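You operate a simulated robot arm through the tools that you are given. There is no shell and no other tool. Be economical: measure what you need, move in short steps, check, and stop when the job is done.

The job below is to be done with a simulated two-armed robot. You get a single attempt, and the scene is never put back.

JOB
Write 150 L over the green module in the writer and stand it in the tote tray.
Fine: writer on; hold it for one press of the size key and, once OK shows, while you lift the module out; writer off after. Set down upright: green module.

The check looks at the end state, three seconds after you hand in, the way a careful person would. Anything else that was tipped, shoved, dropped, spilled or broken makes it a failure.

ROBOT AND FRAMES
Two 7-joint arms with two-finger grippers on one trunk, on a base that drives. Base frame: it is fixed to the floor where the robot stands at the start and does not move with it; the origin is under the middle of the robot, x ahead of it, y to its left, z up; the surface under the hand at the start is at about z = 800. Lengths are in mm, angles in degrees, forces in N, time in s.
The left shoulder is at the start at [72, 175, 1101], the right one opposite. With the tool pointing down near the work surface each hand reaches from about 280 to 880 mm from the robot's upright axis, wherever it stands, measured 20 degrees to its own side. Places, roughly: blue key [400, 0, 800]; grey key [400, 0, 800]; inside of the orange tote tray [500, -800, 800]; red power key [500, 0, 900]; white key [400, 100, 800]. Payload 2.94 kg a hand.
The tool frame of a hand sits at the grasp point between the pads (the TCP): z along the fingers, y along the line on which they close. The tips reach 30 mm beyond it. The gripper opens to 138 mm. The gripper's body begins 109 mm behind the TCP.
Orientation is that of the tool frame in the base frame, as a unit quaternion [w, x, y, z]. With the fingers straight down and closing along the base's y, the tool's x points along the base's -x, its y along +y and its z along -z.

CONTROLS
- The arms move only by the tool drive_tool. It takes "left_rows", "right_rows" or both (then of equal length, played together; a hand with none holds still); each is a list of rows, each a list of 7 numbers: the shift along the base's x, y, z in units of 40 mm (1.0 is 40 mm), then the turn, a rotation vector about the base's x, y, z in units of 8 degrees (1.0 is 8 degrees), then the gripper command, from -1 (fully open) to 1 (shut), values between in proportion. In form: [[x, y, z, rx, ry, rz, gripper], ...]. A call has 1 to 12 rows; each row shifts and turns the commanded pose from where the row before left it. A call with a number of a shift or a turn outside -1 to 1 is refused whole. Rows are played at 5 a second. More than 50 mm and 8.6 degrees between two rows, or a gripper value outside its range, and nothing of the call is played. Where a pose cannot be reached the arm comes as near as it can. A force on the tool above 40 N (or 10 N above the force at the start of the call, whichever is more), or a blocked arm, ends the call early, and 0.2 s more pass. Each finger halts on what it meets, pressing with about 22 N; the grip force reading is that of the motor and also rises with nothing between the fingers. The clock runs only during rows and for 0.2 s after the last one: add rows that do not move to give the fingers time. It gives the time, the measured TCP pose, the force on the tool (base axes), the opening and the grip force at its end, in the units of the frame above (readings bear some noise), with the torque about the TCP (base axes, N m) and any sound that the robot's microphone picked up.
- Cameras (640 x 400 px; columns grow to the right, rows downward): "scene" is now at [161, -7.6, 1563.8]; the picture's right is [-0.11, -0.99, 0.00], its down [-0.85, 0.09, -0.53] and it looks along [0.52, -0.06, -0.85] (base axes); focal length 234 px, centre (320, 200). "left" rides on the left gripper at [71, -19, -146] in its tool frame; the picture's right is [0.26, 0.96, 0.00], its down [-0.85, 0.23, -0.48] and it looks along [-0.46, 0.13, 0.88] (tool axes); focal length 280 px, centre (320, 200). "right" rides on the right gripper at [71, 19, -146] in its tool frame; the picture's right is [-0.26, 0.97, 0.00], its down [-0.85, -0.23, -0.48] and it looks along [-0.46, -0.12, 0.88] (tool axes); focal length 280 px, centre (320, 200). There is no depth. A picture from a camera that has moved, and an enlarged one, comes with that camera's place and axes in the base frame and with its lens.
- grab_frame(camera): a new picture of that camera. No time passes.
- lift_body(by): slides the trunk up (or, below 0, down) by that many mm; the arms and the scene camera ride with it, the base frame stays. It gives what a move gives, with no picture.
- steer(legs): drives the robot by 1 to 6 legs, each [ahead, turn to the left] in mm and degrees, along the robot's own axes; the way and the turn of a leg run together, so that a leg with both is an arc; at most 1500 mm and 180 degrees a leg. The arms and the cameras ride along, it lands a little off, and it stops where it bumps. It gives what a move gives.
- aim_head(pan, tilt): turns the head with the scene camera to pan (to the left, within 120 degrees either way) and tilt (down, from -29 to 69), counted from straight ahead of the robot. It gives what a move gives.
- inspect(camera, box): a new picture of the part [left, top, right, bottom] of that camera's present view, enlarged. No time passes.
- close_job(): hands the job in; it is judged then, once.

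Work in short steps. Places have to be worked out from the pictures, the camera data and where the tool is seen: move nearer, look again, correct. Check each grasp and each placing, and mend what went wrong. You have 120 turns and 92 pictures in all, those below and enlarged ones among them. Open the grippers and draw the arms clear of the work before you hand the job in, unless the task says otherwise; then end with one line.

The tools are called after "Call:" as a command line: name --argument value ..., lists and objects as JSON in quotes. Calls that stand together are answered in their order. drive_tool: Moves the arms, as the interface text tells. Its arguments: {"type":"object","properties":{"left_rows":{"type":"array","items":{"type":"array","items":{"type":"number"}}},"right_rows":{"type":"array","items":{"type":"array","items":{"type":"number"}}}},"required":[]} The other tools are called the same way: lift_body (by) slides the trunk up or down; steer (legs) drives the base; aim_head (pan, tilt) turns the head that bears the scene camera; grab_frame (camera) takes a picture; inspect (camera, box) takes an enlarged picture of a part of a camera's view; close_job () hands the job in.

At the start:

```text
time: 0.0
left_ee_pos: [561.0, 182.4, 1156.5]
left_orientation: [0.0, -0.001, 1.0, 0.0]
left_force: [0.7, 0.2, -0.2]
left_torque: [0.01, 0.01, -0.01]
left_finger_gap: 138.0
left_gripper_force: 0.0
right_ee_pos: [554.4, -407.3, 1243.4]
right_orientation: [0.0, 0.0, 1.0, 0.001]
right_force: [0.3, -0.4, 0.4]
right_torque: [0.0, 0.0, -0.02]
right_finger_gap: 137.9
right_gripper_force: 0.1
trunk travel left (down, up): [-275.0, 459.0]
robot x, y, heading: [-1.4, -0.9, -0.2]
head pan, tilt: [-6.4, 58.3]
```

scene: 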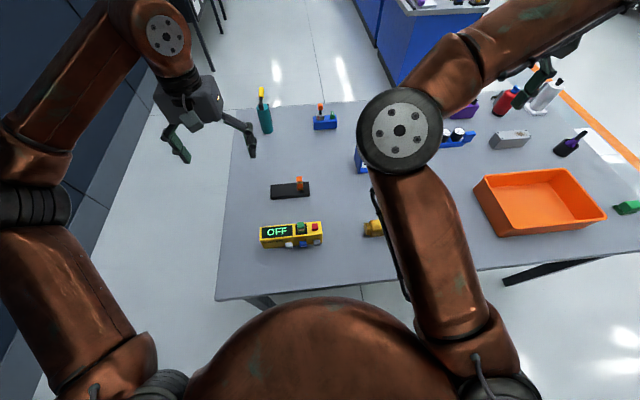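
right: 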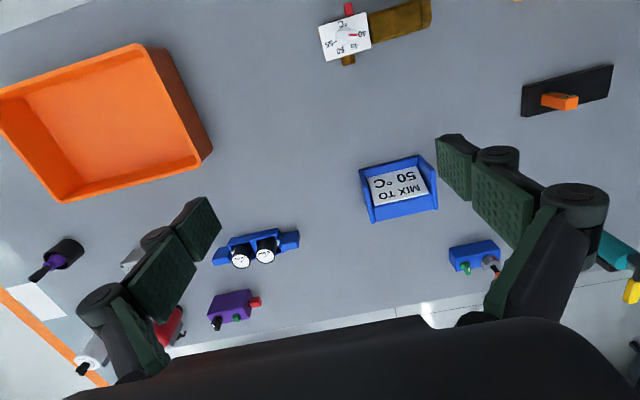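
left: 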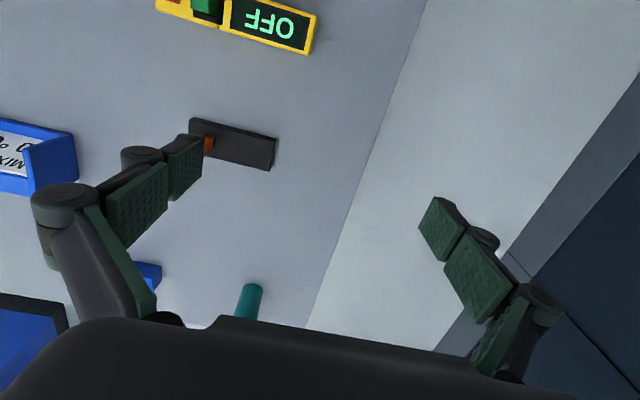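

The yellow device showing OFF is the writer; I enlarge it to identify keys and the module.

Call:
inspect --camera "scene" --box '[240, 200, 400, 300]'

Call:
inspect --camera "left" --box '[120, 0, 360, 150]'

```text
4.00 times, centred on (320, 250) of scene
camera zoom: at [161.0, -7.6, 1563.8], right [-0.11, -0.99, 0.0], down [-0.85, 0.09, -0.53], along [0.52, -0.06, -0.85], focal length 935 px, centre (320, 0)
```

zoom: 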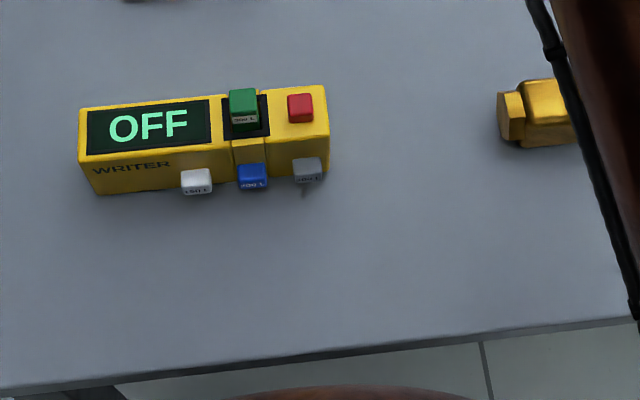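

```text
2.67 times, centred on (240, 75) of left
camera zoom: at [489.0, 161.6, 1300.7], right [-0.26, 0.96, 0.0], down [0.85, 0.23, 0.48], along [0.46, 0.13, -0.88], focal length 748 px, centre (533, 533)
```

zoom: 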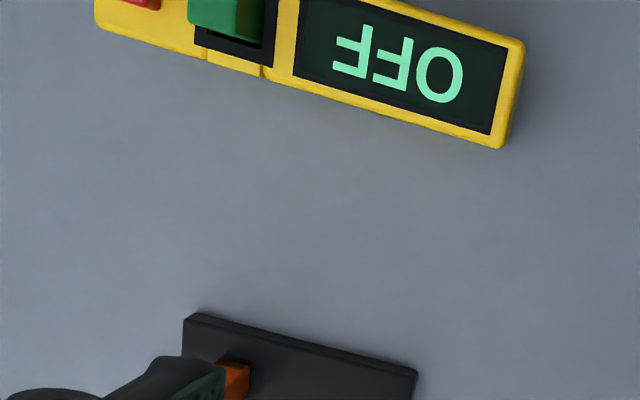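

Labels may be readable with tighter enlargements.

Call:
inspect --camera "scene" --box '[280, 218, 328, 248]'

Call:
inspect --camera "scene" --box '[448, 150, 640, 270]'

```text
13.33 times, centred on (304, 233) of scene
camera zoom: at [161.0, -7.6, 1563.8], right [-0.11, -0.99, 0.0], down [-0.85, 0.09, -0.53], along [0.52, -0.06, -0.85], focal length 3118 px, centre (533, -240)
```

zoom: 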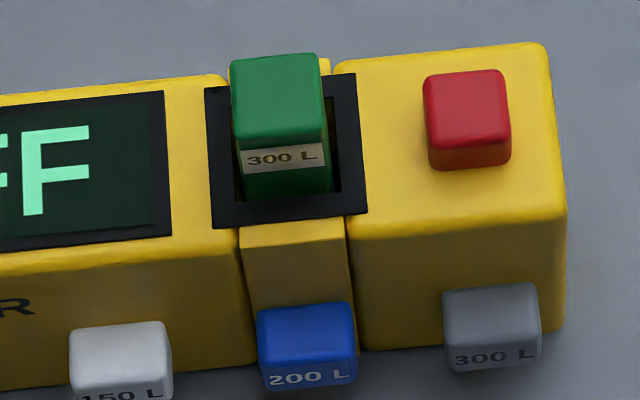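

```text
3.33 times, centred on (544, 210) of scene
camera zoom: at [161.0, -7.6, 1563.8], right [-0.11, -0.99, 0.0], down [-0.85, 0.09, -0.53], along [0.52, -0.06, -0.85], focal length 779 px, centre (-427, 167)
```

zoom: 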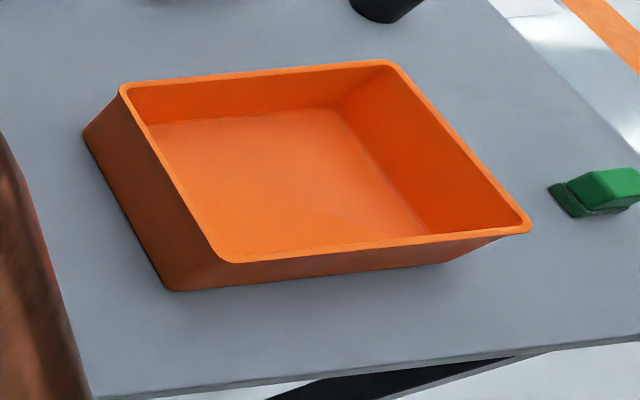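

White key is 150 L and the keys stick out of the writer's front face. I judge the box at x≈459–503, y≈-52–148, top z≈868. Left hand will hold the display end and the right will work. I turn both hands so that they close along x, and bring them nearer.

Call:
drive_tool --left_rows '[[-0.1667, 0, -0.2, 0, 0, -0.9375, -1], [-0.1667, 0, -0.2, 0, 0, -0.9375, -1], [-0.1667, 0, -0.2, 0, 0, -0.9375, -1], [-0.1667, 0, -0.2, 0, 0, -0.9375, -1], [-0.1667, 0, -0.2, 0, 0, -0.9375, -1], [-0.1667, 0, -0.2, 0, 0, -0.9375, -1], [-0.1667, 0, -0.2, 0, 0, -0.9375, -1], [-0.1667, 0, -0.2, 0, 0, -0.9375, -1], [-0.1667, 0, -0.2, 0, 0, -0.9375, -1], [-0.1667, 0, -0.2, 0, 0, -0.9375, -1], [-0.1667, 0, -0.2, 0, 0, -0.9375, -1], [-0.1667, 0, -0.2, 0, 0, -0.9375, -1]]' --right_rows '[[-0.32, 0.5, -0.38, 0, 0, 0.9375, 1], [-0.32, 0.5, -0.38, 0, 0, 0.9375, 1], [-0.32, 0.5, -0.38, 0, 0, 0.9375, 1], [-0.32, 0.5, -0.38, 0, 0, 0.9375, 1], [-0.32, 0.5, -0.38, 0, 0, 0.9375, 1], [-0.32, 0.5, -0.38, 0, 0, 0.9375, 1], [-0.32, 0.5, -0.38, 0, 0, 0.9375, 1], [-0.32, 0.5, -0.38, 0, 0, 0.9375, 1], [-0.32, 0.5, -0.38, 0, 0, 0.9375, 1], [-0.32, 0.5, -0.38, 0, 0, 0.9375, 1], [-0.32, 0.5, -0.38, 0, 0, 0.9375, 1], [-0.32, 0.5, -0.38, 0, 0, 0.9375, 1]]'

Call:
grab_frame --camera "left"

Call:
grab_frame --camera "right"

Call:
grab_frame --camera "scene"

```text
time: 2.6
left_ee_pos: [358.7, 104.4, 1042.9]
left_orientation: [0.001, 0.707, 0.707, 0.001]
left_force: [0.0, -0.1, -0.3]
left_torque: [-0.01, -0.04, -0.03]
left_finger_gap: 138.2
left_gripper_force: 0.0
left hand out of reach, approached as far as the arm can: row 8, 9, 10, 11, 12
right_ee_pos: [427.4, -196.2, 1060.0]
right_orientation: [-0.001, 0.708, -0.707, -0.001]
right_force: [0.1, 0.1, 0.5]
right_torque: [0.03, -0.02, -0.03]
right_finger_gap: 0.0
right_gripper_force: 22.5
right hand out of reach, approached as far as the arm can: row 11, 12
trunk travel left (down, up): [-275.0, 459.0]
robot x, y, heading: [0.6, 1.8, -0.3]
head pan, tilt: [-6.4, 58.3]
```

```text
84 pictures are left
camera left: at [338.2, 174.4, 1187.6], right [0.96, 0.26, 0.0], down [0.23, -0.85, 0.48], along [0.13, -0.46, -0.88], focal length 280 px, centre (320, 200)
```

left: 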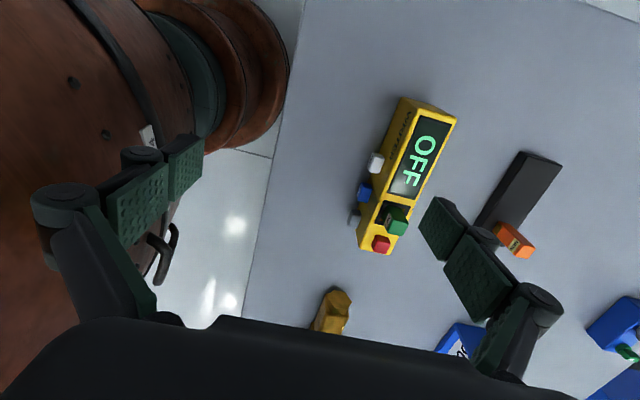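

```text
83 pictures are left
camera right: at [407.9, -267.8, 1205.7], right [-0.97, 0.26, 0.0], down [0.23, 0.85, 0.48], along [0.12, 0.46, -0.88], focal length 280 px, centre (320, 200)
```

right: 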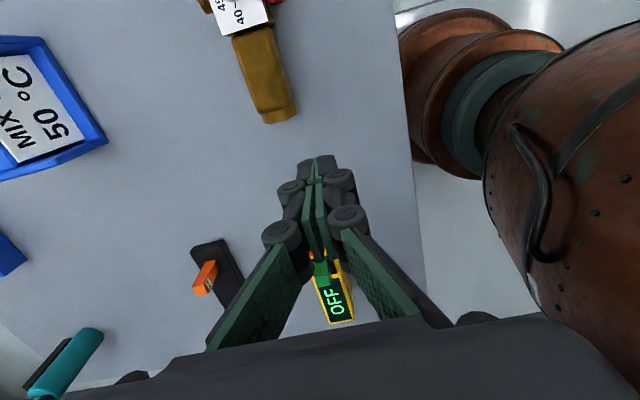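

```text
82 pictures are left
camera scene: at [160.3, -8.0, 1563.9], right [-0.11, -0.99, 0.0], down [-0.85, 0.1, -0.53], along [0.52, -0.06, -0.85], focal length 234 px, centre (320, 200)
```

scene: 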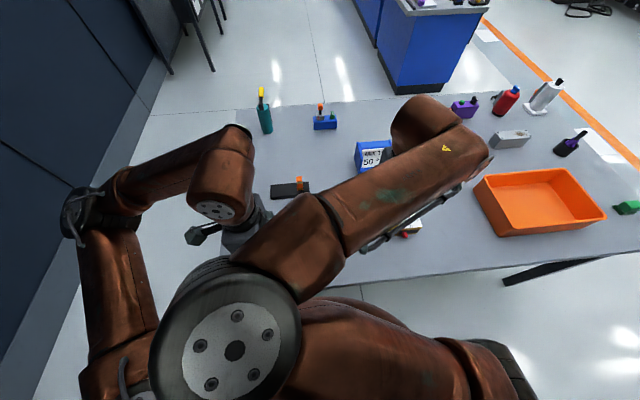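

Left stopped short while turning; I test whether it can move out to x≈480 in this turn.

Call:
drive_tool --left_rows '[[0.7, 0.4, 0, 0, 0, 0, -1], [0.7, 0.4, 0, 0, 0, 0, -1], [0.7, 0.4, 0, 0, 0, 0, -1], [0.7, 0.4, 0, 0, 0, 0, -1]]'

```text
time: 3.6
left_ee_pos: [358.7, 105.6, 1040.8]
left_orientation: [0.0, 0.706, 0.709, 0.0]
left_force: [0.3, -0.3, 0.5]
left_torque: [0.02, -0.02, -0.04]
left_finger_gap: 138.2
left_gripper_force: 0.1
left hand out of reach, approached as far as the arm can: row 1, 2, 3, 4
right_ee_pos: [427.0, -197.5, 1059.6]
right_orientation: [-0.001, 0.707, -0.707, -0.001]
right_force: [-0.7, 0.9, -0.5]
right_torque: [0.0, 0.01, 0.03]
right_finger_gap: 0.1
right_gripper_force: 22.1
trunk travel left (down, up): [-275.0, 459.0]
robot x, y, heading: [-0.5, 0.6, -0.1]
head pan, tilt: [-6.4, 58.3]
```

No movement: a wrist limit, it seems. I turn the left hand back.

Call:
drive_tool --left_rows '[[0, 0, 0, 0, 0, 0.9375, -1], [0, 0, 0, 0, 0, 0.9375, -1], [0, 0, 0, 0, 0, 0.9375, -1], [0, 0, 0, 0, 0, 0.9375, -1], [0, 0, 0, 0, 0, 0.9375, -1], [0, 0, 0, 0, 0, 0.9375, -1], [0, 0, 0, 0, 0, 0.9375, -1], [0, 0, 0, 0, 0, 0.9375, -1], [0, 0, 0, 0, 0, 0.9375, -1], [0, 0, 0, 0, 0, 0.9375, -1], [0, 0, 0, 0, 0, 0.9375, -1], [0, 0, 0, 0, 0, 0.9375, -1]]'

```text
time: 6.2
left_ee_pos: [358.9, 104.5, 1042.2]
left_orientation: [0.0, -0.002, 1.0, 0.0]
left_force: [-0.2, 0.1, 0.5]
left_torque: [0.01, -0.01, 0.0]
left_finger_gap: 138.2
left_gripper_force: 0.1
right_ee_pos: [427.6, -195.9, 1060.3]
right_orientation: [0.001, -0.707, 0.708, 0.002]
right_force: [-0.6, 0.0, 0.0]
right_torque: [-0.01, 0.02, 0.03]
right_finger_gap: 0.2
right_gripper_force: 22.1
trunk travel left (down, up): [-275.0, 459.0]
robot x, y, heading: [3.2, 1.6, 0.1]
head pan, tilt: [-6.4, 58.3]
```

Command restarts from the measured pose. Now I turn the left hand the other way (+90°) while moving to about (480, 200, 1050).

Call:
drive_tool --left_rows '[[0.25, 0.2, 0, 0, 0, 0.9375, -1], [0.25, 0.2, 0, 0, 0, 0.9375, -1], [0.25, 0.2, 0, 0, 0, 0.9375, -1], [0.25, 0.2, 0, 0, 0, 0.9375, -1], [0.25, 0.2, 0, 0, 0, 0.9375, -1], [0.25, 0.2, 0, 0, 0, 0.9375, -1], [0.25, 0.2, 0, 0, 0, 0.9375, -1], [0.25, 0.2, 0, 0, 0, 0.9375, -1], [0.25, 0.2, 0, 0, 0, 0.9375, -1], [0.25, 0.2, 0, 0, 0, 0.9375, -1], [0.25, 0.2, 0, 0, 0, 0.9375, -1], [0.25, 0.2, 0, 0, 0, 0.9375, -1]]'

Call:
grab_frame --camera "left"

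Call:
grab_frame --camera "scene"

```text
time: 8.8
left_ee_pos: [480.1, 202.9, 1042.4]
left_orientation: [0.0, 0.709, -0.706, -0.001]
left_force: [0.3, 0.5, -0.8]
left_torque: [0.01, 0.01, 0.03]
left_finger_gap: 138.2
left_gripper_force: 0.0
right_ee_pos: [428.7, -194.9, 1060.4]
right_orientation: [0.0, 0.708, -0.707, -0.001]
right_force: [0.5, -0.5, -0.1]
right_torque: [0.02, -0.01, 0.0]
right_finger_gap: 0.2
right_gripper_force: 22.8
trunk travel left (down, up): [-275.0, 459.0]
robot x, y, heading: [-1.3, -1.9, -0.2]
head pan, tilt: [-6.4, 58.3]
```

```text
81 pictures are left
camera left: at [498.6, 131.3, 1186.4], right [-0.96, -0.26, 0.0], down [-0.23, 0.85, 0.48], along [-0.13, 0.46, -0.88], focal length 280 px, centre (320, 200)
```

left: 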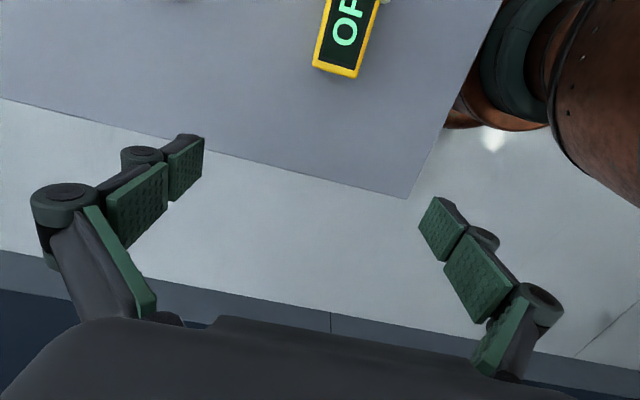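

```text
80 pictures are left
camera scene: at [161.0, -6.7, 1563.8], right [-0.11, -0.99, 0.0], down [-0.85, 0.09, -0.53], along [0.52, -0.06, -0.85], focal length 234 px, centre (320, 200)
```

scene: 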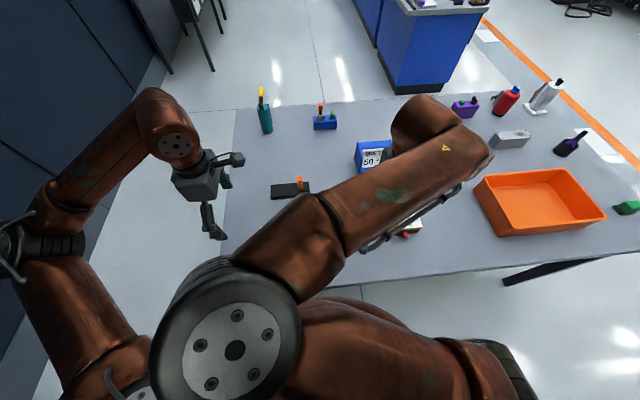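

This turn works for the left. I tilt the left hand 30° outward and bring it above the display end, and turn the right hand back to its natural yaw.

Call:
drive_tool --left_rows '[[0, -0.1, -0.17, -0.3125, 0, 0, -1], [0, -0.1, -0.17, -0.3125, 0, 0, -1], [0, -0.1, -0.17, -0.3125, 0, 0, -1], [0, -0.1, -0.17, -0.3125, 0, 0, -1], [0, -0.1, -0.17, -0.3125, 0, 0, -1], [0, -0.1, -0.17, -0.3125, 0, 0, -1], [0, -0.1, -0.17, -0.3125, 0, 0, -1], [0, -0.1, -0.17, -0.3125, 0, 0, -1], [0, -0.1, -0.17, -0.3125, 0, 0, -1], [0, -0.1, -0.17, -0.3125, 0, 0, -1], [0, -0.1, -0.17, -0.3125, 0, 0, -1], [0, -0.1, -0.17, -0.3125, 0, 0, -1]]' --right_rows '[[0, 0, 0, 0, 0, -0.9375, 1], [0, 0, 0, 0, 0, -0.9375, 1], [0, 0, 0, 0, 0, -0.9375, 1], [0, 0, 0, 0, 0, -0.9375, 1], [0, 0, 0, 0, 0, -0.9375, 1], [0, 0, 0, 0, 0, -0.9375, 1], [0, 0, 0, 0, 0, -0.9375, 1], [0, 0, 0, 0, 0, -0.9375, 1], [0, 0, 0, 0, 0, -0.9375, 1], [0, 0, 0, 0, 0, -0.9375, 1], [0, 0, 0, 0, 0, -0.9375, 1], [0, 0, 0, 0, 0, -0.9375, 1]]'

Call:
grab_frame --camera "left"

Call:
grab_frame --camera "scene"

Call:
grab_frame --camera "right"

```text
time: 11.4
left_ee_pos: [478.4, 152.7, 960.9]
left_orientation: [0.183, 0.683, -0.683, 0.183]
left_force: [0.3, -1.1, -0.1]
left_torque: [0.02, 0.02, 0.01]
left_finger_gap: 138.3
left_gripper_force: 0.0
right_ee_pos: [428.0, -198.6, 1059.9]
right_orientation: [0.0, 0.001, 1.0, 0.0]
right_force: [0.1, 0.1, -0.3]
right_torque: [0.01, 0.02, 0.01]
right_finger_gap: 0.1
right_gripper_force: 22.0
trunk travel left (down, up): [-275.0, 459.0]
robot x, y, heading: [-1.0, 3.3, -0.0]
head pan, tilt: [-6.4, 58.3]
```

```text
79 pictures are left
camera left: at [497.7, 163.4, 1121.5], right [-0.96, -0.23, 0.13], down [-0.23, 0.97, -0.01], along [-0.13, -0.04, -0.99], focal length 280 px, centre (320, 200)
```

left: 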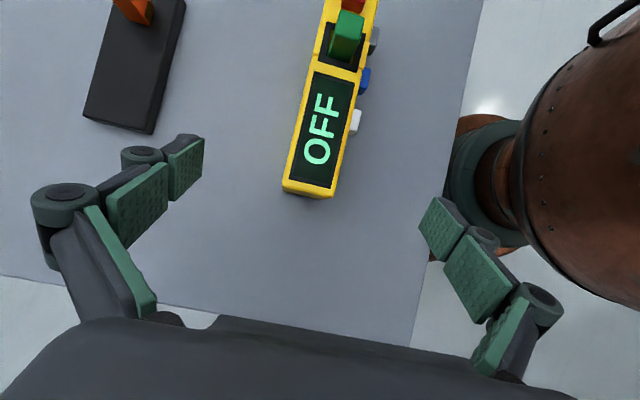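

```text
78 pictures are left
camera scene: at [160.9, -6.8, 1563.8], right [-0.11, -0.99, 0.0], down [-0.85, 0.09, -0.53], along [0.52, -0.06, -0.85], focal length 234 px, centre (320, 200)
```

scene: 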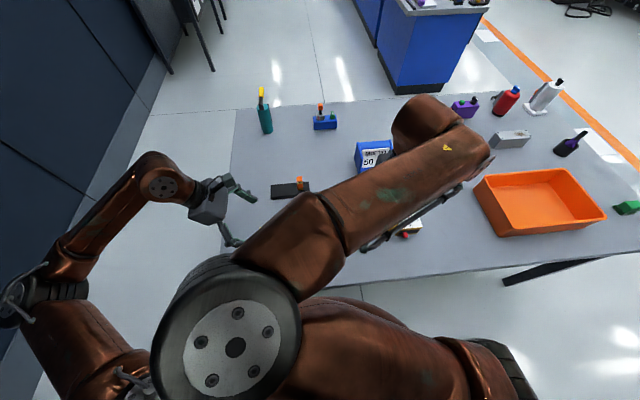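

```text
77 pictures are left
camera right: at [357.2, -178.7, 1206.2], right [0.26, 0.96, 0.0], down [0.85, -0.23, 0.48], along [0.46, -0.13, -0.88], focal length 280 px, centre (320, 200)
```

right: 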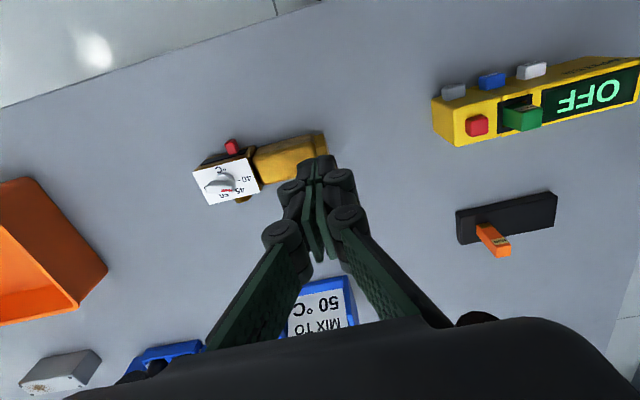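

I enlarge the writer in the left view for accurate edges, and from the right view for heights.

Call:
inspect --camera "left" --box '[224, 0, 416, 200]'

Call:
inspect --camera "right" --box '[420, 30, 640, 170]'

```text
2.00 times, centred on (320, 100) of left
camera zoom: at [497.7, 163.4, 1121.5], right [-0.96, -0.23, 0.13], down [-0.23, 0.97, -0.01], along [-0.13, -0.04, -0.99], focal length 561 px, centre (320, 400)
```

zoom: 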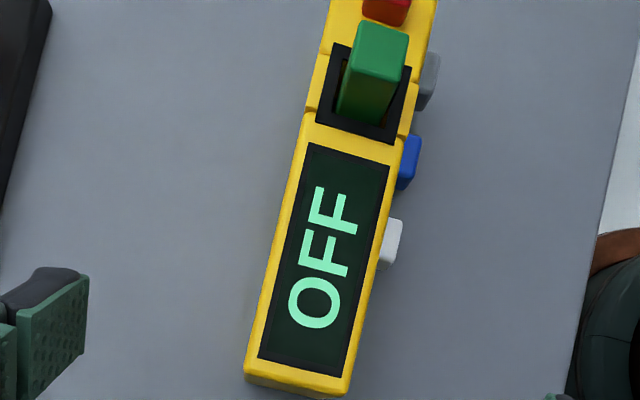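

```text
2.86 times, centred on (530, 100) of right
camera zoom: at [357.2, -178.7, 1206.2], right [0.26, 0.96, 0.0], down [0.85, -0.23, 0.48], along [0.46, -0.13, -0.88], focal length 801 px, centre (-280, 486)
```

zoom: 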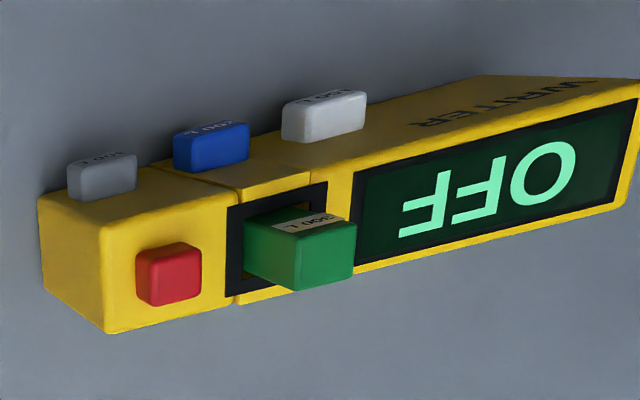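

Writer edges: x 454–501, left end y≈148, top ≈870, aligned with base axes. I lower the left hand so the fingers straddle the display end, still open.

Call:
drive_tool --left_rows '[[0, -0.1, -0.47, 0, 0, 0, -1], [0, -0.1, -0.47, 0, 0, 0, -1], [0, -0.1, -0.47, 0, 0, 0, -1], [0, -0.1, -0.47, 0, 0, 0, -1], [0, -0.1, -0.47, 0, 0, 0, -1], [0, -0.1, -0.47, 0, 0, 0, -1]]'

Call:
grab_frame --camera "left"

```text
time: 12.8
left_ee_pos: [478.8, 130.7, 847.0]
left_orientation: [0.184, 0.683, -0.683, 0.184]
left_force: [-0.6, -0.1, 0.7]
left_torque: [0.01, 0.0, 0.02]
left_finger_gap: 138.0
left_gripper_force: 0.0
right_ee_pos: [427.8, -197.7, 1059.5]
right_orientation: [0.0, 0.0, 1.0, 0.001]
right_force: [-0.5, -1.0, 0.7]
right_torque: [0.0, 0.01, -0.02]
right_finger_gap: 0.1
right_gripper_force: 22.1
trunk travel left (down, up): [-275.0, 459.0]
robot x, y, heading: [-1.0, 3.3, 0.1]
head pan, tilt: [-6.4, 58.3]
```

```text
74 pictures are left
camera left: at [497.7, 141.3, 1007.7], right [-0.96, -0.23, 0.13], down [-0.23, 0.97, -0.01], along [-0.12, -0.04, -0.99], focal length 280 px, centre (320, 200)
```

left: 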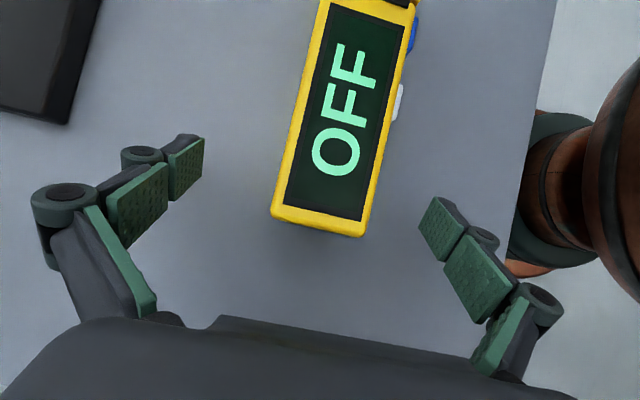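

Centring looks good. I nudge 6 mm inward and close on the writer.

Call:
drive_tool --left_rows '[[0, -0.15, 0, 0, 0, 0, -1], [0, 0, 0, 0, 0, 0, -0.2], [0, 0, 0, 0, 0, 0, 0.1], [0, 0, 0, 0, 0, 0, 1], [0, 0, 0, 0, 0, 0, 1], [0, 0, 0, 0, 0, 0, 1], [0, 0, 0, 0, 0, 0, 1], [0, 0, 0, 0, 0, 0, 1], [0, 0, 0, 0, 0, 0, 1], [0, 0, 0, 0, 0, 0, 1]]'

Call:
grab_frame --camera "left"

Call:
grab_frame --camera "right"

```text
time: 15.0
left_ee_pos: [477.6, 125.9, 848.2]
left_orientation: [0.183, 0.683, -0.683, 0.183]
left_force: [2.0, 0.8, 1.6]
left_torque: [-0.05, 0.07, 0.1]
left_finger_gap: 47.6
left_gripper_force: 22.0
right_ee_pos: [428.2, -198.9, 1060.0]
right_orientation: [0.0, 0.0, 1.0, 0.0]
right_force: [-0.4, 0.9, 0.1]
right_torque: [0.01, -0.02, -0.04]
right_finger_gap: 0.1
right_gripper_force: 22.1
trunk travel left (down, up): [-275.0, 459.0]
robot x, y, heading: [0.9, 0.1, -0.2]
head pan, tilt: [-6.4, 58.3]
```

```text
73 pictures are left
camera left: at [497.0, 135.7, 1008.5], right [-0.96, -0.23, 0.13], down [-0.23, 0.97, -0.01], along [-0.13, -0.04, -0.99], focal length 280 px, centre (320, 200)
```

left: 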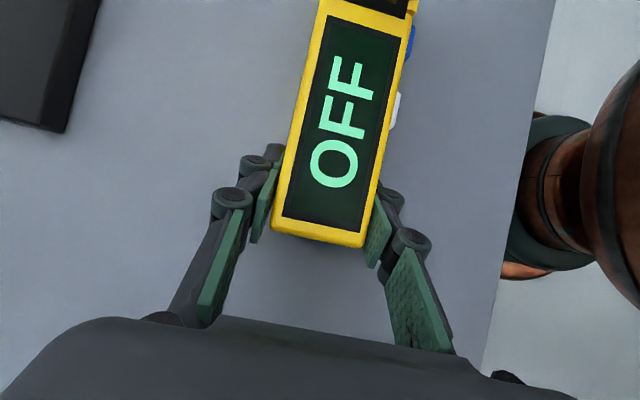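

```text
72 pictures are left
camera right: at [357.1, -179.2, 1206.2], right [0.26, 0.97, 0.0], down [0.85, -0.23, 0.48], along [0.46, -0.12, -0.88], focal length 280 px, centre (320, 200)
```

right: 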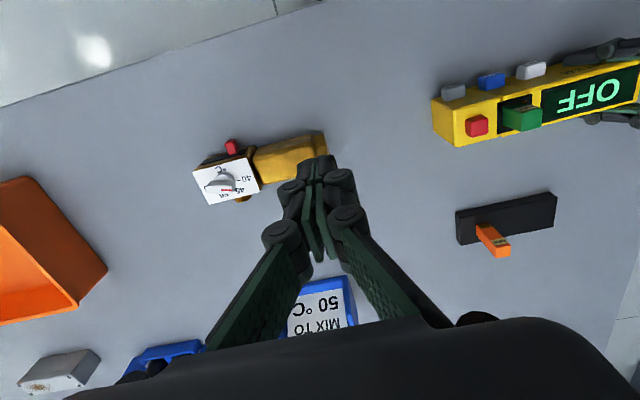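

Firm grip with no shift. Red key estimated at (479, -28, top ≈885); I bring the closed right hand above it.

Call:
drive_tool --right_rows '[[0.16, 0.534, -0.31, 0, 0, 0, 1], [0.16, 0.534, -0.31, 0, 0, 0, 1], [0.16, 0.534, -0.31, 0, 0, 0, 1], [0.16, 0.534, -0.31, 0, 0, 0, 1], [0.16, 0.534, -0.31, 0, 0, 0, 1], [0.16, 0.534, -0.31, 0, 0, 0, 1], [0.16, 0.534, -0.31, 0, 0, 0, 1], [0.16, 0.534, -0.31, 0, 0, 0, 1]]'

Call:
grab_frame --camera "right"

Call:
grab_frame --camera "scene"

```text
time: 16.8
left_ee_pos: [478.0, 125.0, 847.3]
left_orientation: [-0.183, -0.683, 0.683, -0.183]
left_force: [-1.0, -0.6, 2.2]
left_torque: [-0.15, 0.15, -0.11]
left_finger_gap: 47.3
left_gripper_force: 22.0
right_ee_pos: [539.0, -116.4, 1013.6]
right_orientation: [-0.001, 0.0, 1.0, 0.0]
right_force: [0.3, 0.2, -1.1]
right_torque: [0.03, -0.03, 0.0]
right_finger_gap: 0.0
right_gripper_force: 21.9
right hand out of reach, approached as far as the arm can: row 1, 2, 3, 4, 5, 6, 7, 8
trunk travel left (down, up): [-275.0, 459.0]
robot x, y, heading: [-2.1, 3.8, -0.0]
head pan, tilt: [-6.4, 58.3]
```

```text
71 pictures are left
camera right: at [469.7, -96.7, 1159.7], right [0.26, 0.97, 0.0], down [0.85, -0.23, 0.47], along [0.46, -0.12, -0.88], focal length 280 px, centre (320, 200)
```

right: 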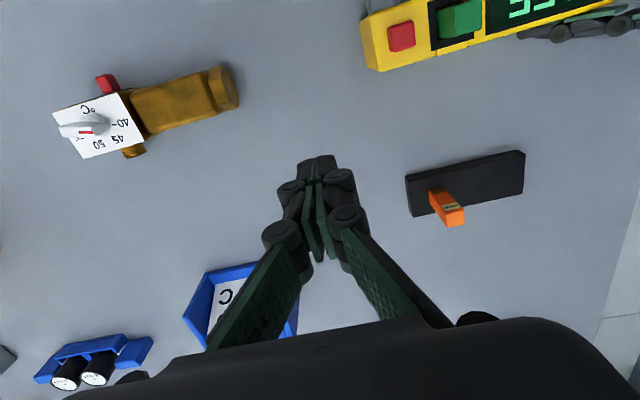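

```text
70 pictures are left
camera scene: at [160.7, -7.0, 1563.8], right [-0.11, -0.99, 0.0], down [-0.85, 0.09, -0.53], along [0.52, -0.06, -0.85], focal length 234 px, centre (320, 200)
```

scene: 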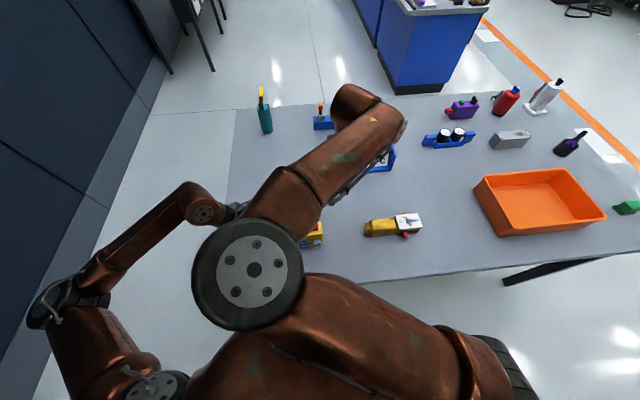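

The display seems to have changed and the right arm is in an awkward posture; I look at the display first.

Call:
grab_frame --camera "left"

Call:
inspect --camera "right" --box '[350, 0, 640, 160]'

```text
69 pictures are left
camera left: at [496.8, 135.7, 1008.5], right [-0.97, -0.23, 0.13], down [-0.23, 0.97, -0.01], along [-0.13, -0.04, -0.99], focal length 280 px, centre (320, 200)
```

left: 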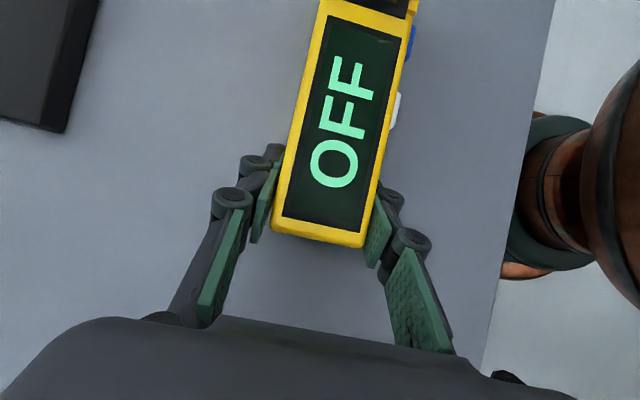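

```text
2.21 times, centred on (495, 80) of right
camera zoom: at [469.7, -96.7, 1159.7], right [0.26, 0.97, 0.0], down [0.85, -0.23, 0.47], along [0.46, -0.12, -0.88], focal length 619 px, centre (-66, 465)
```

zoom: 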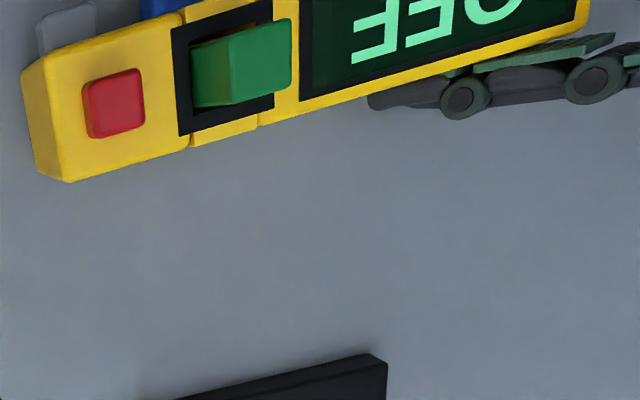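

Still OFF (mirrored view). The right arm was limited high and close in; I try going lower first, then toward the key.

Call:
drive_tool --right_rows '[[0, 0, -0.4, 0, 0, 0, 1], [0, 0, -0.4, 0, 0, 0, 1], [0, 0, -0.4, 0, 0, 0, 1], [0, 0.4, 0, 0, 0, 0, 1], [0, 0.4, 0, 0, 0, 0, 1], [-0.2, 0.4, 0, 0, 0, 0, 1], [-0.3, 0.4, 0, 0, 0, 0, 1]]'

```text
time: 18.4
left_ee_pos: [477.6, 125.1, 847.7]
left_orientation: [0.183, 0.683, -0.683, 0.183]
left_force: [-1.4, 0.2, 2.9]
left_torque: [-0.04, 0.11, 0.03]
left_finger_gap: 47.5
left_gripper_force: 22.0
right_ee_pos: [567.0, -98.3, 1001.0]
right_orientation: [-0.001, 0.001, 1.0, 0.0]
right_force: [-0.4, 0.2, -0.2]
right_torque: [-0.03, -0.01, 0.0]
right_finger_gap: 0.0
right_gripper_force: 21.8
right hand out of reach, approached as far as the arm can: row 1, 2, 3, 4, 5, 6, 7
trunk travel left (down, up): [-275.0, 459.0]
robot x, y, heading: [-4.0, -0.0, -0.1]
head pan, tilt: [-6.4, 58.3]
```

The right arm is stuck in a bad posture. I back out to the right and turn the wrist the other way (-90°), the mirror of what worked for the left.

Call:
drive_tool --right_rows '[[0, -0.6, 0.3, 0, 0, 0, 1], [0, -0.6, 0.3, 0, 0, 0, 1], [0, -0.6, 0.3, 0, 0, 0, 1], [0, -0.6, 0.3, 0, 0, -0.9375, 1], [0, -0.6, 0.3, 0, 0, -0.9375, 1], [0, -0.6, 0.3, 0, 0, -0.9375, 1], [0, -0.6, 0.3, 0, 0, -0.9375, 1], [0, -0.6, 0.3, 0, 0, -0.9375, 1], [0, -0.6, 0.3, 0, 0, -0.9375, 1], [0, -0.6, 0.3, 0, 0, -0.9375, 1], [0, -0.6, 0.3, 0, 0, -0.9375, 1], [0, -0.6, 0.3, 0, 0, -0.9375, 1]]'

Call:
drive_tool --right_rows '[[0, 0, 0, 0, 0, -0.9375, 1], [0, 0, 0, 0, 0, -0.9375, 1], [0, 0, 0, 0, 0, -0.9375, 1], [0, 0.4, -0.4, 0, 0, 0, 1], [0, 0.4, -0.4, 0, 0, 0, 1], [0, 0.4, -0.4, 0, 0, 0, 1], [0, 0.4, -0.4, 0, 0, 0, 1], [0, 0.4, -0.4, 0, 0, 0, 1], [0, 0.4, -0.4, 0, 0, 0, 1]]'

Call:
grab_frame --camera "scene"

```text
time: 21.0
left_ee_pos: [479.0, 124.6, 847.9]
left_orientation: [0.182, 0.683, -0.683, 0.182]
left_force: [0.4, -1.7, 2.7]
left_torque: [0.33, -0.05, 0.01]
left_finger_gap: 47.5
left_gripper_force: 21.9
right_ee_pos: [568.6, -388.4, 1142.2]
right_orientation: [0.0, 0.556, 0.831, 0.0]
right_force: [-1.0, -0.1, -0.3]
right_torque: [-0.04, 0.03, -0.03]
right_finger_gap: 0.0
right_gripper_force: 21.7
trunk travel left (down, up): [-275.0, 459.0]
robot x, y, heading: [1.3, -0.7, 0.1]
head pan, tilt: [-6.4, 58.3]
```

```text
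time: 23.0
left_ee_pos: [477.9, 126.4, 848.1]
left_orientation: [-0.183, -0.683, 0.683, -0.182]
left_force: [-0.4, 0.9, 1.6]
left_torque: [-0.15, 0.12, 0.0]
left_finger_gap: 47.4
left_gripper_force: 21.3
right_ee_pos: [458.5, -342.5, 1021.1]
right_orientation: [0.0, 0.706, 0.708, 0.0]
right_force: [0.0, 0.0, -0.1]
right_torque: [-0.01, 0.02, -0.03]
right_finger_gap: 0.0
right_gripper_force: 22.0
right hand out of reach, approached as far as the arm can: row 1, 2, 3, 4, 5, 6, 7, 8, 9
trunk travel left (down, up): [-275.0, 459.0]
robot x, y, heading: [0.0, -2.1, 0.2]
head pan, tilt: [-6.4, 58.3]
```

```text
67 pictures are left
camera scene: at [160.7, -7.3, 1563.8], right [-0.11, -0.99, 0.0], down [-0.85, 0.09, -0.53], along [0.52, -0.06, -0.85], focal length 234 px, centre (320, 200)
```

scene: 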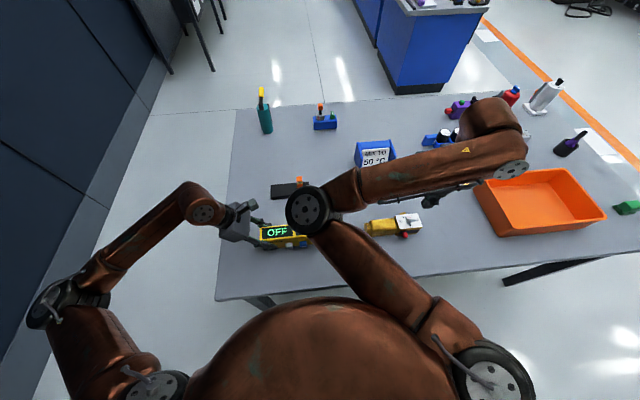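

The right elbow sits inward, so it cannot fold in close. Before changing stance I test whether it can reach a farther-forward spot (x≈640, y≈-30), which tells me if backing the base off would solve it.

Call:
drive_tool --right_rows '[[0.3, 0, 0.2, 0, 0, 0.9375, 1], [0.3, 0, 0.2, 0, 0, 0.9375, 1], [0.3, 0, 0.2, 0, 0, 0.9375, 1], [0.3, 0, 0.2, 0, 0, 0.9375, 1], [0.3, 0, 0.2, 0, 0, 0.9375, 1], [0.3, 0, 0.2, 0, 0, 0.9375, 1], [0.3, 0, 0.2, 0, 0, 0.9375, 1], [0.3, 0, 0, 0, 0, 0.9375, 1], [0.3, 0, 0, 0, 0, 0.9375, 1], [0.3, 0, 0, 0, 0, 0.9375, 1], [0.3, 0, 0, 0, 0, 0.9375, 1], [0.3, 0, 0, 0, 0, 0.9375, 1]]'

Call:
drive_tool --right_rows '[[0, 0.8, 0, 0, 0, 0, 1], [0, 0.8, 0, 0, 0, 0, 1], [0, 0.8, 0, 0, 0, 0, 1], [0, 0.8, 0, 0, 0, 0, 1], [0, 0.8, 0, 0, 0, 0, 1], [0, 0.8, 0, 0, 0, 0, 1], [0, 0.8, 0, 0, 0, 0, 1], [0, 0.8, 0, 0, 0, 0, 1], [0, 0.8, 0, 0, 0, 0, 1], [0, 0.8, 0, 0, 0, 0, 1]]'

Call:
grab_frame --camera "scene"

```text
time: 25.6
left_ee_pos: [477.9, 126.2, 849.0]
left_orientation: [0.184, 0.683, -0.683, 0.183]
left_force: [-0.1, 0.3, 1.0]
left_torque: [0.04, 0.04, -0.07]
left_finger_gap: 47.8
left_gripper_force: 22.2
right_ee_pos: [601.9, -341.3, 1077.9]
right_orientation: [-0.001, -0.002, 1.0, -0.001]
right_force: [-0.6, 0.6, -0.2]
right_torque: [0.03, 0.02, -0.01]
right_finger_gap: 0.0
right_gripper_force: 21.9
trunk travel left (down, up): [-275.0, 459.0]
robot x, y, heading: [-3.0, 2.2, -0.1]
head pan, tilt: [-6.4, 58.3]
```

```text
time: 27.8
left_ee_pos: [477.6, 126.5, 847.7]
left_orientation: [-0.184, -0.683, 0.684, -0.182]
left_force: [-1.2, 3.6, 2.8]
left_torque: [-0.4, 0.09, -0.06]
left_finger_gap: 47.4
left_gripper_force: 22.2
right_ee_pos: [602.7, -21.5, 1077.3]
right_orientation: [0.0, 0.001, 1.0, -0.001]
right_force: [-0.3, 0.4, 0.1]
right_torque: [-0.02, 0.03, 0.01]
right_finger_gap: 0.0
right_gripper_force: 21.9
trunk travel left (down, up): [-275.0, 459.0]
robot x, y, heading: [1.4, -3.0, -0.2]
head pan, tilt: [-6.4, 58.3]
```

```text
66 pictures are left
camera scene: at [160.8, -6.3, 1563.9], right [-0.11, -0.99, 0.0], down [-0.85, 0.09, -0.53], along [0.52, -0.06, -0.85], focal length 234 px, centre (320, 200)
```

scene: 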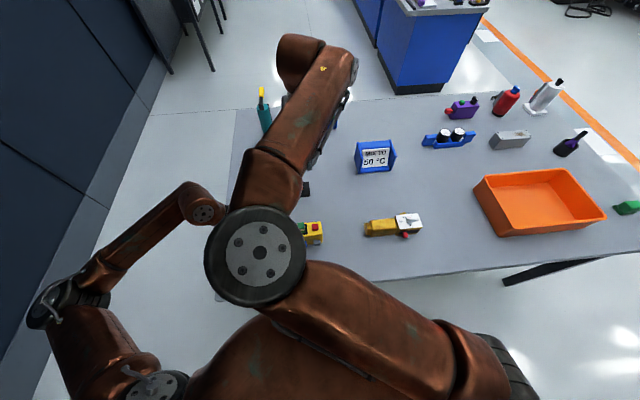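

Reachable here. I check going down and then inward to find the inner limit.

Call:
drive_tool --right_rows '[[0, 0, -0.5, 0, 0, 0, 1], [0, 0, -0.5, 0, 0, 0, 1], [0, 0, -0.5, 0, 0, 0, 1], [0, 0, -0.5, 0, 0, 0, 1], [0, 0, -0.5, 0, 0, 0, 1], [-0.4, 0, 0, 0, 0, 0, 1], [-0.4, 0, 0, 0, 0, 0, 1], [-0.4, 0, 0, 0, 0, 0, 1], [-0.4, 0, 0, 0, 0, 0, 1]]'

```text
time: 29.8
left_ee_pos: [477.0, 125.1, 847.7]
left_orientation: [-0.184, -0.682, 0.683, -0.182]
left_force: [-0.8, 0.6, 2.1]
left_torque: [0.12, -0.01, 0.13]
left_finger_gap: 47.5
left_gripper_force: 21.4
right_ee_pos: [595.0, -55.1, 1011.2]
right_orientation: [-0.002, 0.0, 1.0, 0.0]
right_force: [-0.5, 0.9, -0.4]
right_torque: [0.0, 0.02, -0.04]
right_finger_gap: 0.1
right_gripper_force: 21.4
right hand out of reach, approached as far as the arm can: row 3, 4, 5, 6, 7, 8, 9
trunk travel left (down, up): [-275.0, 459.0]
robot x, y, heading: [-0.2, -4.4, 0.0]
head pan, tilt: [-6.4, 58.3]
```

At this posture it can't go low either, so I need the elbow to swing outward. I back the right hand off to the right and turn it to point left (fingers toward +y), which should force the elbow out.

Call:
drive_tool --right_rows '[[-0.2, -0.8, 0.5, 0, 0, 0, 1], [-0.2, -0.8, 0.5, 0, 0, 0, 1], [-0.2, -0.8, 0.5, 0, 0, 0, 1], [-0.2, -0.8, 0.5, 0, 0, 0, 1], [-0.2, -0.8, 0.5, 0, 0, 0, 1], [-0.2, -0.8, 0.5, 0, 0, 0, 1], [-0.2, -0.8, 0.5, 0, 0, 0, 1], [0, -0.8, 0, 0.8, 0, 0, 1], [0, -0.8, 0, 0.8, 0, 0, 1], [0, -0.8, 0, 0.8, 0, 0, 1], [0, 0, 0, 0.8, 0, 0, 1], [0, 0, 0, 0.8, 0, 0, 1]]'

Call:
drive_tool --right_rows '[[0, 0, 0, 0.8, 0, 0, 1], [0, 0, 0, 0.8, 0, 0, 1], [0, 0, 0, 0.8, 0, 0, 1], [0, 0, 0, 0.8, 0, 0, 1], [0, 0, 0, 0.8, 0, 0, 1], [0, 0, 0, 0.8, 0, 0, 1]]'

Call:
grab_frame --camera "scene"

```text
time: 32.4
left_ee_pos: [477.2, 124.6, 847.3]
left_orientation: [-0.182, -0.683, 0.683, -0.182]
left_force: [-0.3, -1.7, 0.3]
left_torque: [-0.18, -0.06, -0.01]
left_finger_gap: 47.7
left_gripper_force: 22.2
right_ee_pos: [539.5, -376.0, 1150.8]
right_orientation: [-0.001, -0.001, 0.961, 0.277]
right_force: [0.0, -1.0, -1.6]
right_torque: [0.02, -0.01, -0.01]
right_finger_gap: 0.1
right_gripper_force: 21.4
trunk travel left (down, up): [-275.0, 459.0]
robot x, y, heading: [-2.1, -1.6, 0.2]
head pan, tilt: [-6.4, 58.3]
```

```text
time: 33.8
left_ee_pos: [478.0, 124.3, 847.9]
left_orientation: [-0.183, -0.683, 0.683, -0.181]
left_force: [-1.0, -1.4, 0.4]
left_torque: [-0.26, -0.03, 0.04]
left_finger_gap: 47.6
left_gripper_force: 21.7
right_ee_pos: [537.9, -375.2, 1153.2]
right_orientation: [0.0, -0.001, 0.816, 0.578]
right_force: [0.0, -0.4, -0.6]
right_torque: [0.0, 0.01, -0.02]
right_finger_gap: 0.1
right_gripper_force: 22.0
trunk travel left (down, up): [-275.0, 459.0]
robot x, y, heading: [-1.5, 1.2, -0.0]
head pan, tilt: [-6.4, 58.3]
```

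```text
65 pictures are left
camera scene: at [161.0, -8.8, 1563.8], right [-0.11, -0.99, 0.0], down [-0.85, 0.1, -0.53], along [0.52, -0.06, -0.85], focal length 234 px, centre (320, 200)
```

scene: 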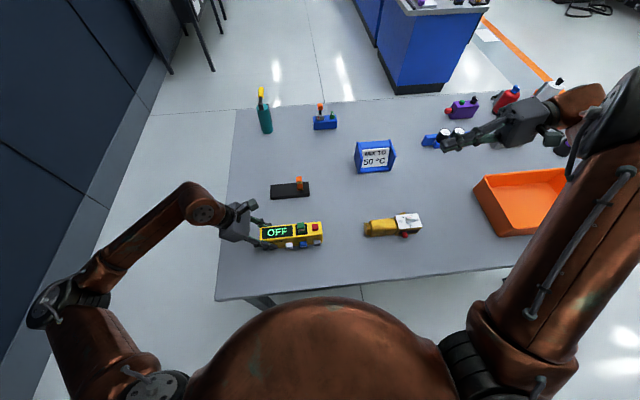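

The elbow has flipped outward and the writer is in clear view. I now bring the right hand to a 30° tilt, then spin it about its own axis so it closes along x (mirror of the left).

Call:
drive_tool --right_rows '[[-0.24, 0.5, 0, -0.85, 0, 0, 1], [-0.24, 0.5, 0, -0.85, 0, 0, 1], [-0.24, 0.5, 0, -0.85, 0, 0, 1], [-0.24, 0.5, 0, -0.85, 0, 0, 1], [-0.24, 0.5, 0, -0.85, 0, 0, 1], [-0.24, 0.5, 0, -0.82, 0, 0, 1]]'

Call:
drive_tool --right_rows '[[0, 0, -0.2, 0, 0.469, -0.812, 1], [0, 0, -0.2, 0, 0.469, -0.812, 1], [0, 0, -0.2, 0, 0.469, -0.812, 1], [0, 0, -0.2, 0, 0.469, -0.812, 1], [0, 0, -0.2, 0, 0.469, -0.812, 1], [0, 0, -0.2, 0, 0.469, -0.812, 1], [0, 0, -0.2, 0, 0.469, -0.812, 1], [0, 0, -0.2, 0, 0.469, -0.812, 1], [0, 0, -0.2, 0, 0.469, -0.812, 1], [0, 0, -0.2, 0, 0.469, -0.812, 1], [0, 0, -0.2, 0, 0.469, -0.812, 1], [0, 0, -0.2, 0, 0.469, -0.812, 1]]'

Call:
grab_frame --camera "scene"

Call:
grab_frame --camera "right"

```text
time: 35.2
left_ee_pos: [477.9, 126.0, 849.0]
left_orientation: [-0.183, -0.683, 0.684, -0.182]
left_force: [-1.6, 1.8, 2.5]
left_torque: [0.45, 0.02, 0.01]
left_finger_gap: 47.5
left_gripper_force: 22.3
right_ee_pos: [476.6, -252.6, 1151.1]
right_orientation: [0.0, -0.001, 0.967, 0.256]
right_force: [-0.8, 0.6, 0.3]
right_torque: [-0.04, -0.03, 0.02]
right_finger_gap: 0.0
right_gripper_force: 22.0
trunk travel left (down, up): [-275.0, 459.0]
robot x, y, heading: [1.7, -0.8, -0.1]
head pan, tilt: [-6.4, 58.3]
```

```text
time: 37.8
left_ee_pos: [477.8, 126.1, 847.3]
left_orientation: [-0.184, -0.683, 0.683, -0.183]
left_force: [0.6, -0.7, 0.2]
left_torque: [0.28, 0.05, 0.02]
left_finger_gap: 47.5
left_gripper_force: 21.7
right_ee_pos: [440.0, -280.2, 1035.4]
right_orientation: [-0.183, 0.683, 0.684, 0.182]
right_force: [0.0, -0.3, 0.5]
right_torque: [0.02, -0.02, 0.01]
right_finger_gap: 0.0
right_gripper_force: 21.7
right hand out of reach, approached as far as the arm can: row 11, 12
trunk travel left (down, up): [-275.0, 459.0]
robot x, y, heading: [-1.2, -0.3, -0.1]
head pan, tilt: [-6.4, 58.3]
```

```text
64 pictures are left
camera scene: at [161.1, -7.8, 1563.8], right [-0.11, -0.99, 0.0], down [-0.85, 0.09, -0.53], along [0.52, -0.06, -0.85], focal length 234 px, centre (320, 200)
```

scene: 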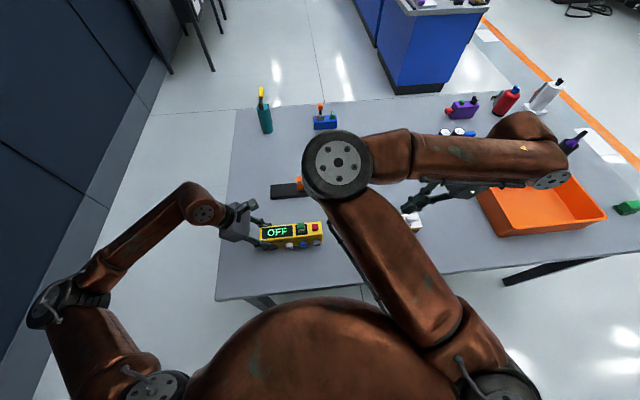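

```text
63 pictures are left
camera right: at [459.9, -291.9, 1197.4], right [0.97, -0.23, -0.13], down [-0.23, -0.97, -0.01], along [-0.13, 0.04, -0.99], focal length 280 px, centre (320, 200)
```

right: 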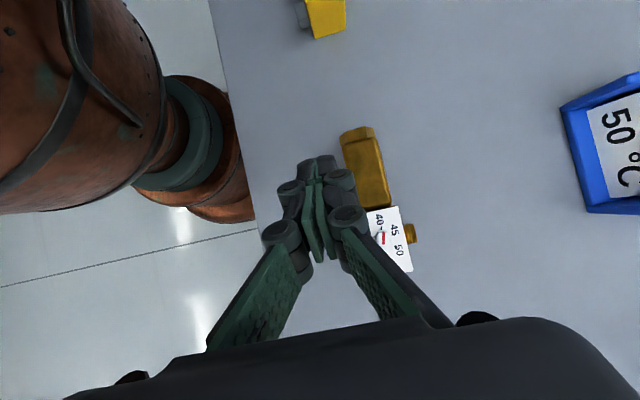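

The elbow swung in again during the spin. I reverse it, tilt to 70° again (elbow out), and then spin while still strongly tilted.

Call:
drive_tool --right_rows '[[0.15, -0.1, 0.25, 0, -0.469, 0.812, 1], [0.15, -0.1, 0.25, 0, -0.469, 0.812, 1], [0.15, -0.1, 0.25, 0, -0.469, 0.812, 1], [0.15, -0.1, 0.25, 0, -0.469, 0.812, 1], [0.15, -0.1, 0.25, 0, -0.469, 0.812, 1], [0.15, -0.1, 0.25, 0, -0.469, 0.812, 1], [0.15, -0.1, 0.25, 0, -0.469, 0.812, 1], [0.15, -0.1, 0.25, 0, -0.469, 0.812, 1], [0.15, -0.1, 0.25, 0, -0.469, 0.812, 1], [0.15, -0.1, 0.25, 0, -0.469, 0.812, 1], [0.15, -0.1, 0.25, 0, -0.469, 0.812, 1], [0.15, -0.1, 0.25, 0, -0.469, 0.812, 1]]'

Call:
drive_tool --right_rows '[[0, 0, 0, 0.9, 0, 0, 1], [0, 0, 0, 0.9, 0, 0, 1], [0, 0, 0, 0.9, 0, 0, 1], [0, 0, 0, 0.9, 0, 0, 1], [0, 0, 0, 0.9, 0, 0, 1], [0, 0, 0, 0.9, 0, 0, 1], [0, 0, 0, 0, 0, 0, 1]]'

Call:
grab_frame --camera "scene"

```text
time: 40.4
left_ee_pos: [478.2, 125.8, 847.0]
left_orientation: [0.183, 0.683, -0.683, 0.182]
left_force: [0.0, -1.4, 0.0]
left_torque: [0.24, 0.01, 0.0]
left_finger_gap: 47.7
left_gripper_force: 22.0
right_ee_pos: [512.2, -328.0, 1154.2]
right_orientation: [-0.001, -0.001, 0.966, 0.257]
right_force: [0.1, 0.6, -0.5]
right_torque: [-0.01, 0.05, 0.01]
right_finger_gap: 0.0
right_gripper_force: 21.8
trunk travel left (down, up): [-275.0, 459.0]
robot x, y, heading: [1.6, 1.0, -0.1]
head pan, tilt: [-6.4, 58.3]
```

```text
time: 42.0
left_ee_pos: [477.7, 125.2, 848.0]
left_orientation: [0.183, 0.684, -0.683, 0.182]
left_force: [-0.3, 1.6, 0.0]
left_torque: [-0.04, 0.06, -0.04]
left_finger_gap: 47.5
left_gripper_force: 21.8
right_ee_pos: [512.4, -328.2, 1155.0]
right_orientation: [-0.001, -0.001, 0.803, 0.596]
right_force: [0.0, -0.2, 0.2]
right_torque: [-0.02, 0.03, 0.01]
right_finger_gap: 0.0
right_gripper_force: 22.3
trunk travel left (down, up): [-275.0, 459.0]
robot x, y, heading: [3.3, 0.0, 0.3]
head pan, tilt: [-6.4, 58.3]
```

```text
62 pictures are left
camera scene: at [160.8, -7.1, 1563.8], right [-0.11, -0.99, 0.0], down [-0.85, 0.09, -0.53], along [0.52, -0.06, -0.85], focal length 234 px, centre (320, 200)
```

scene: 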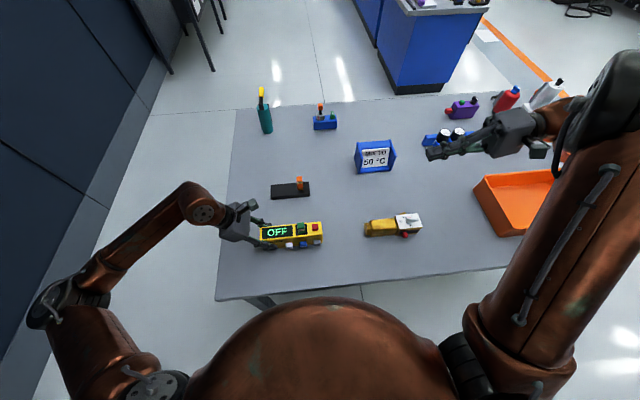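

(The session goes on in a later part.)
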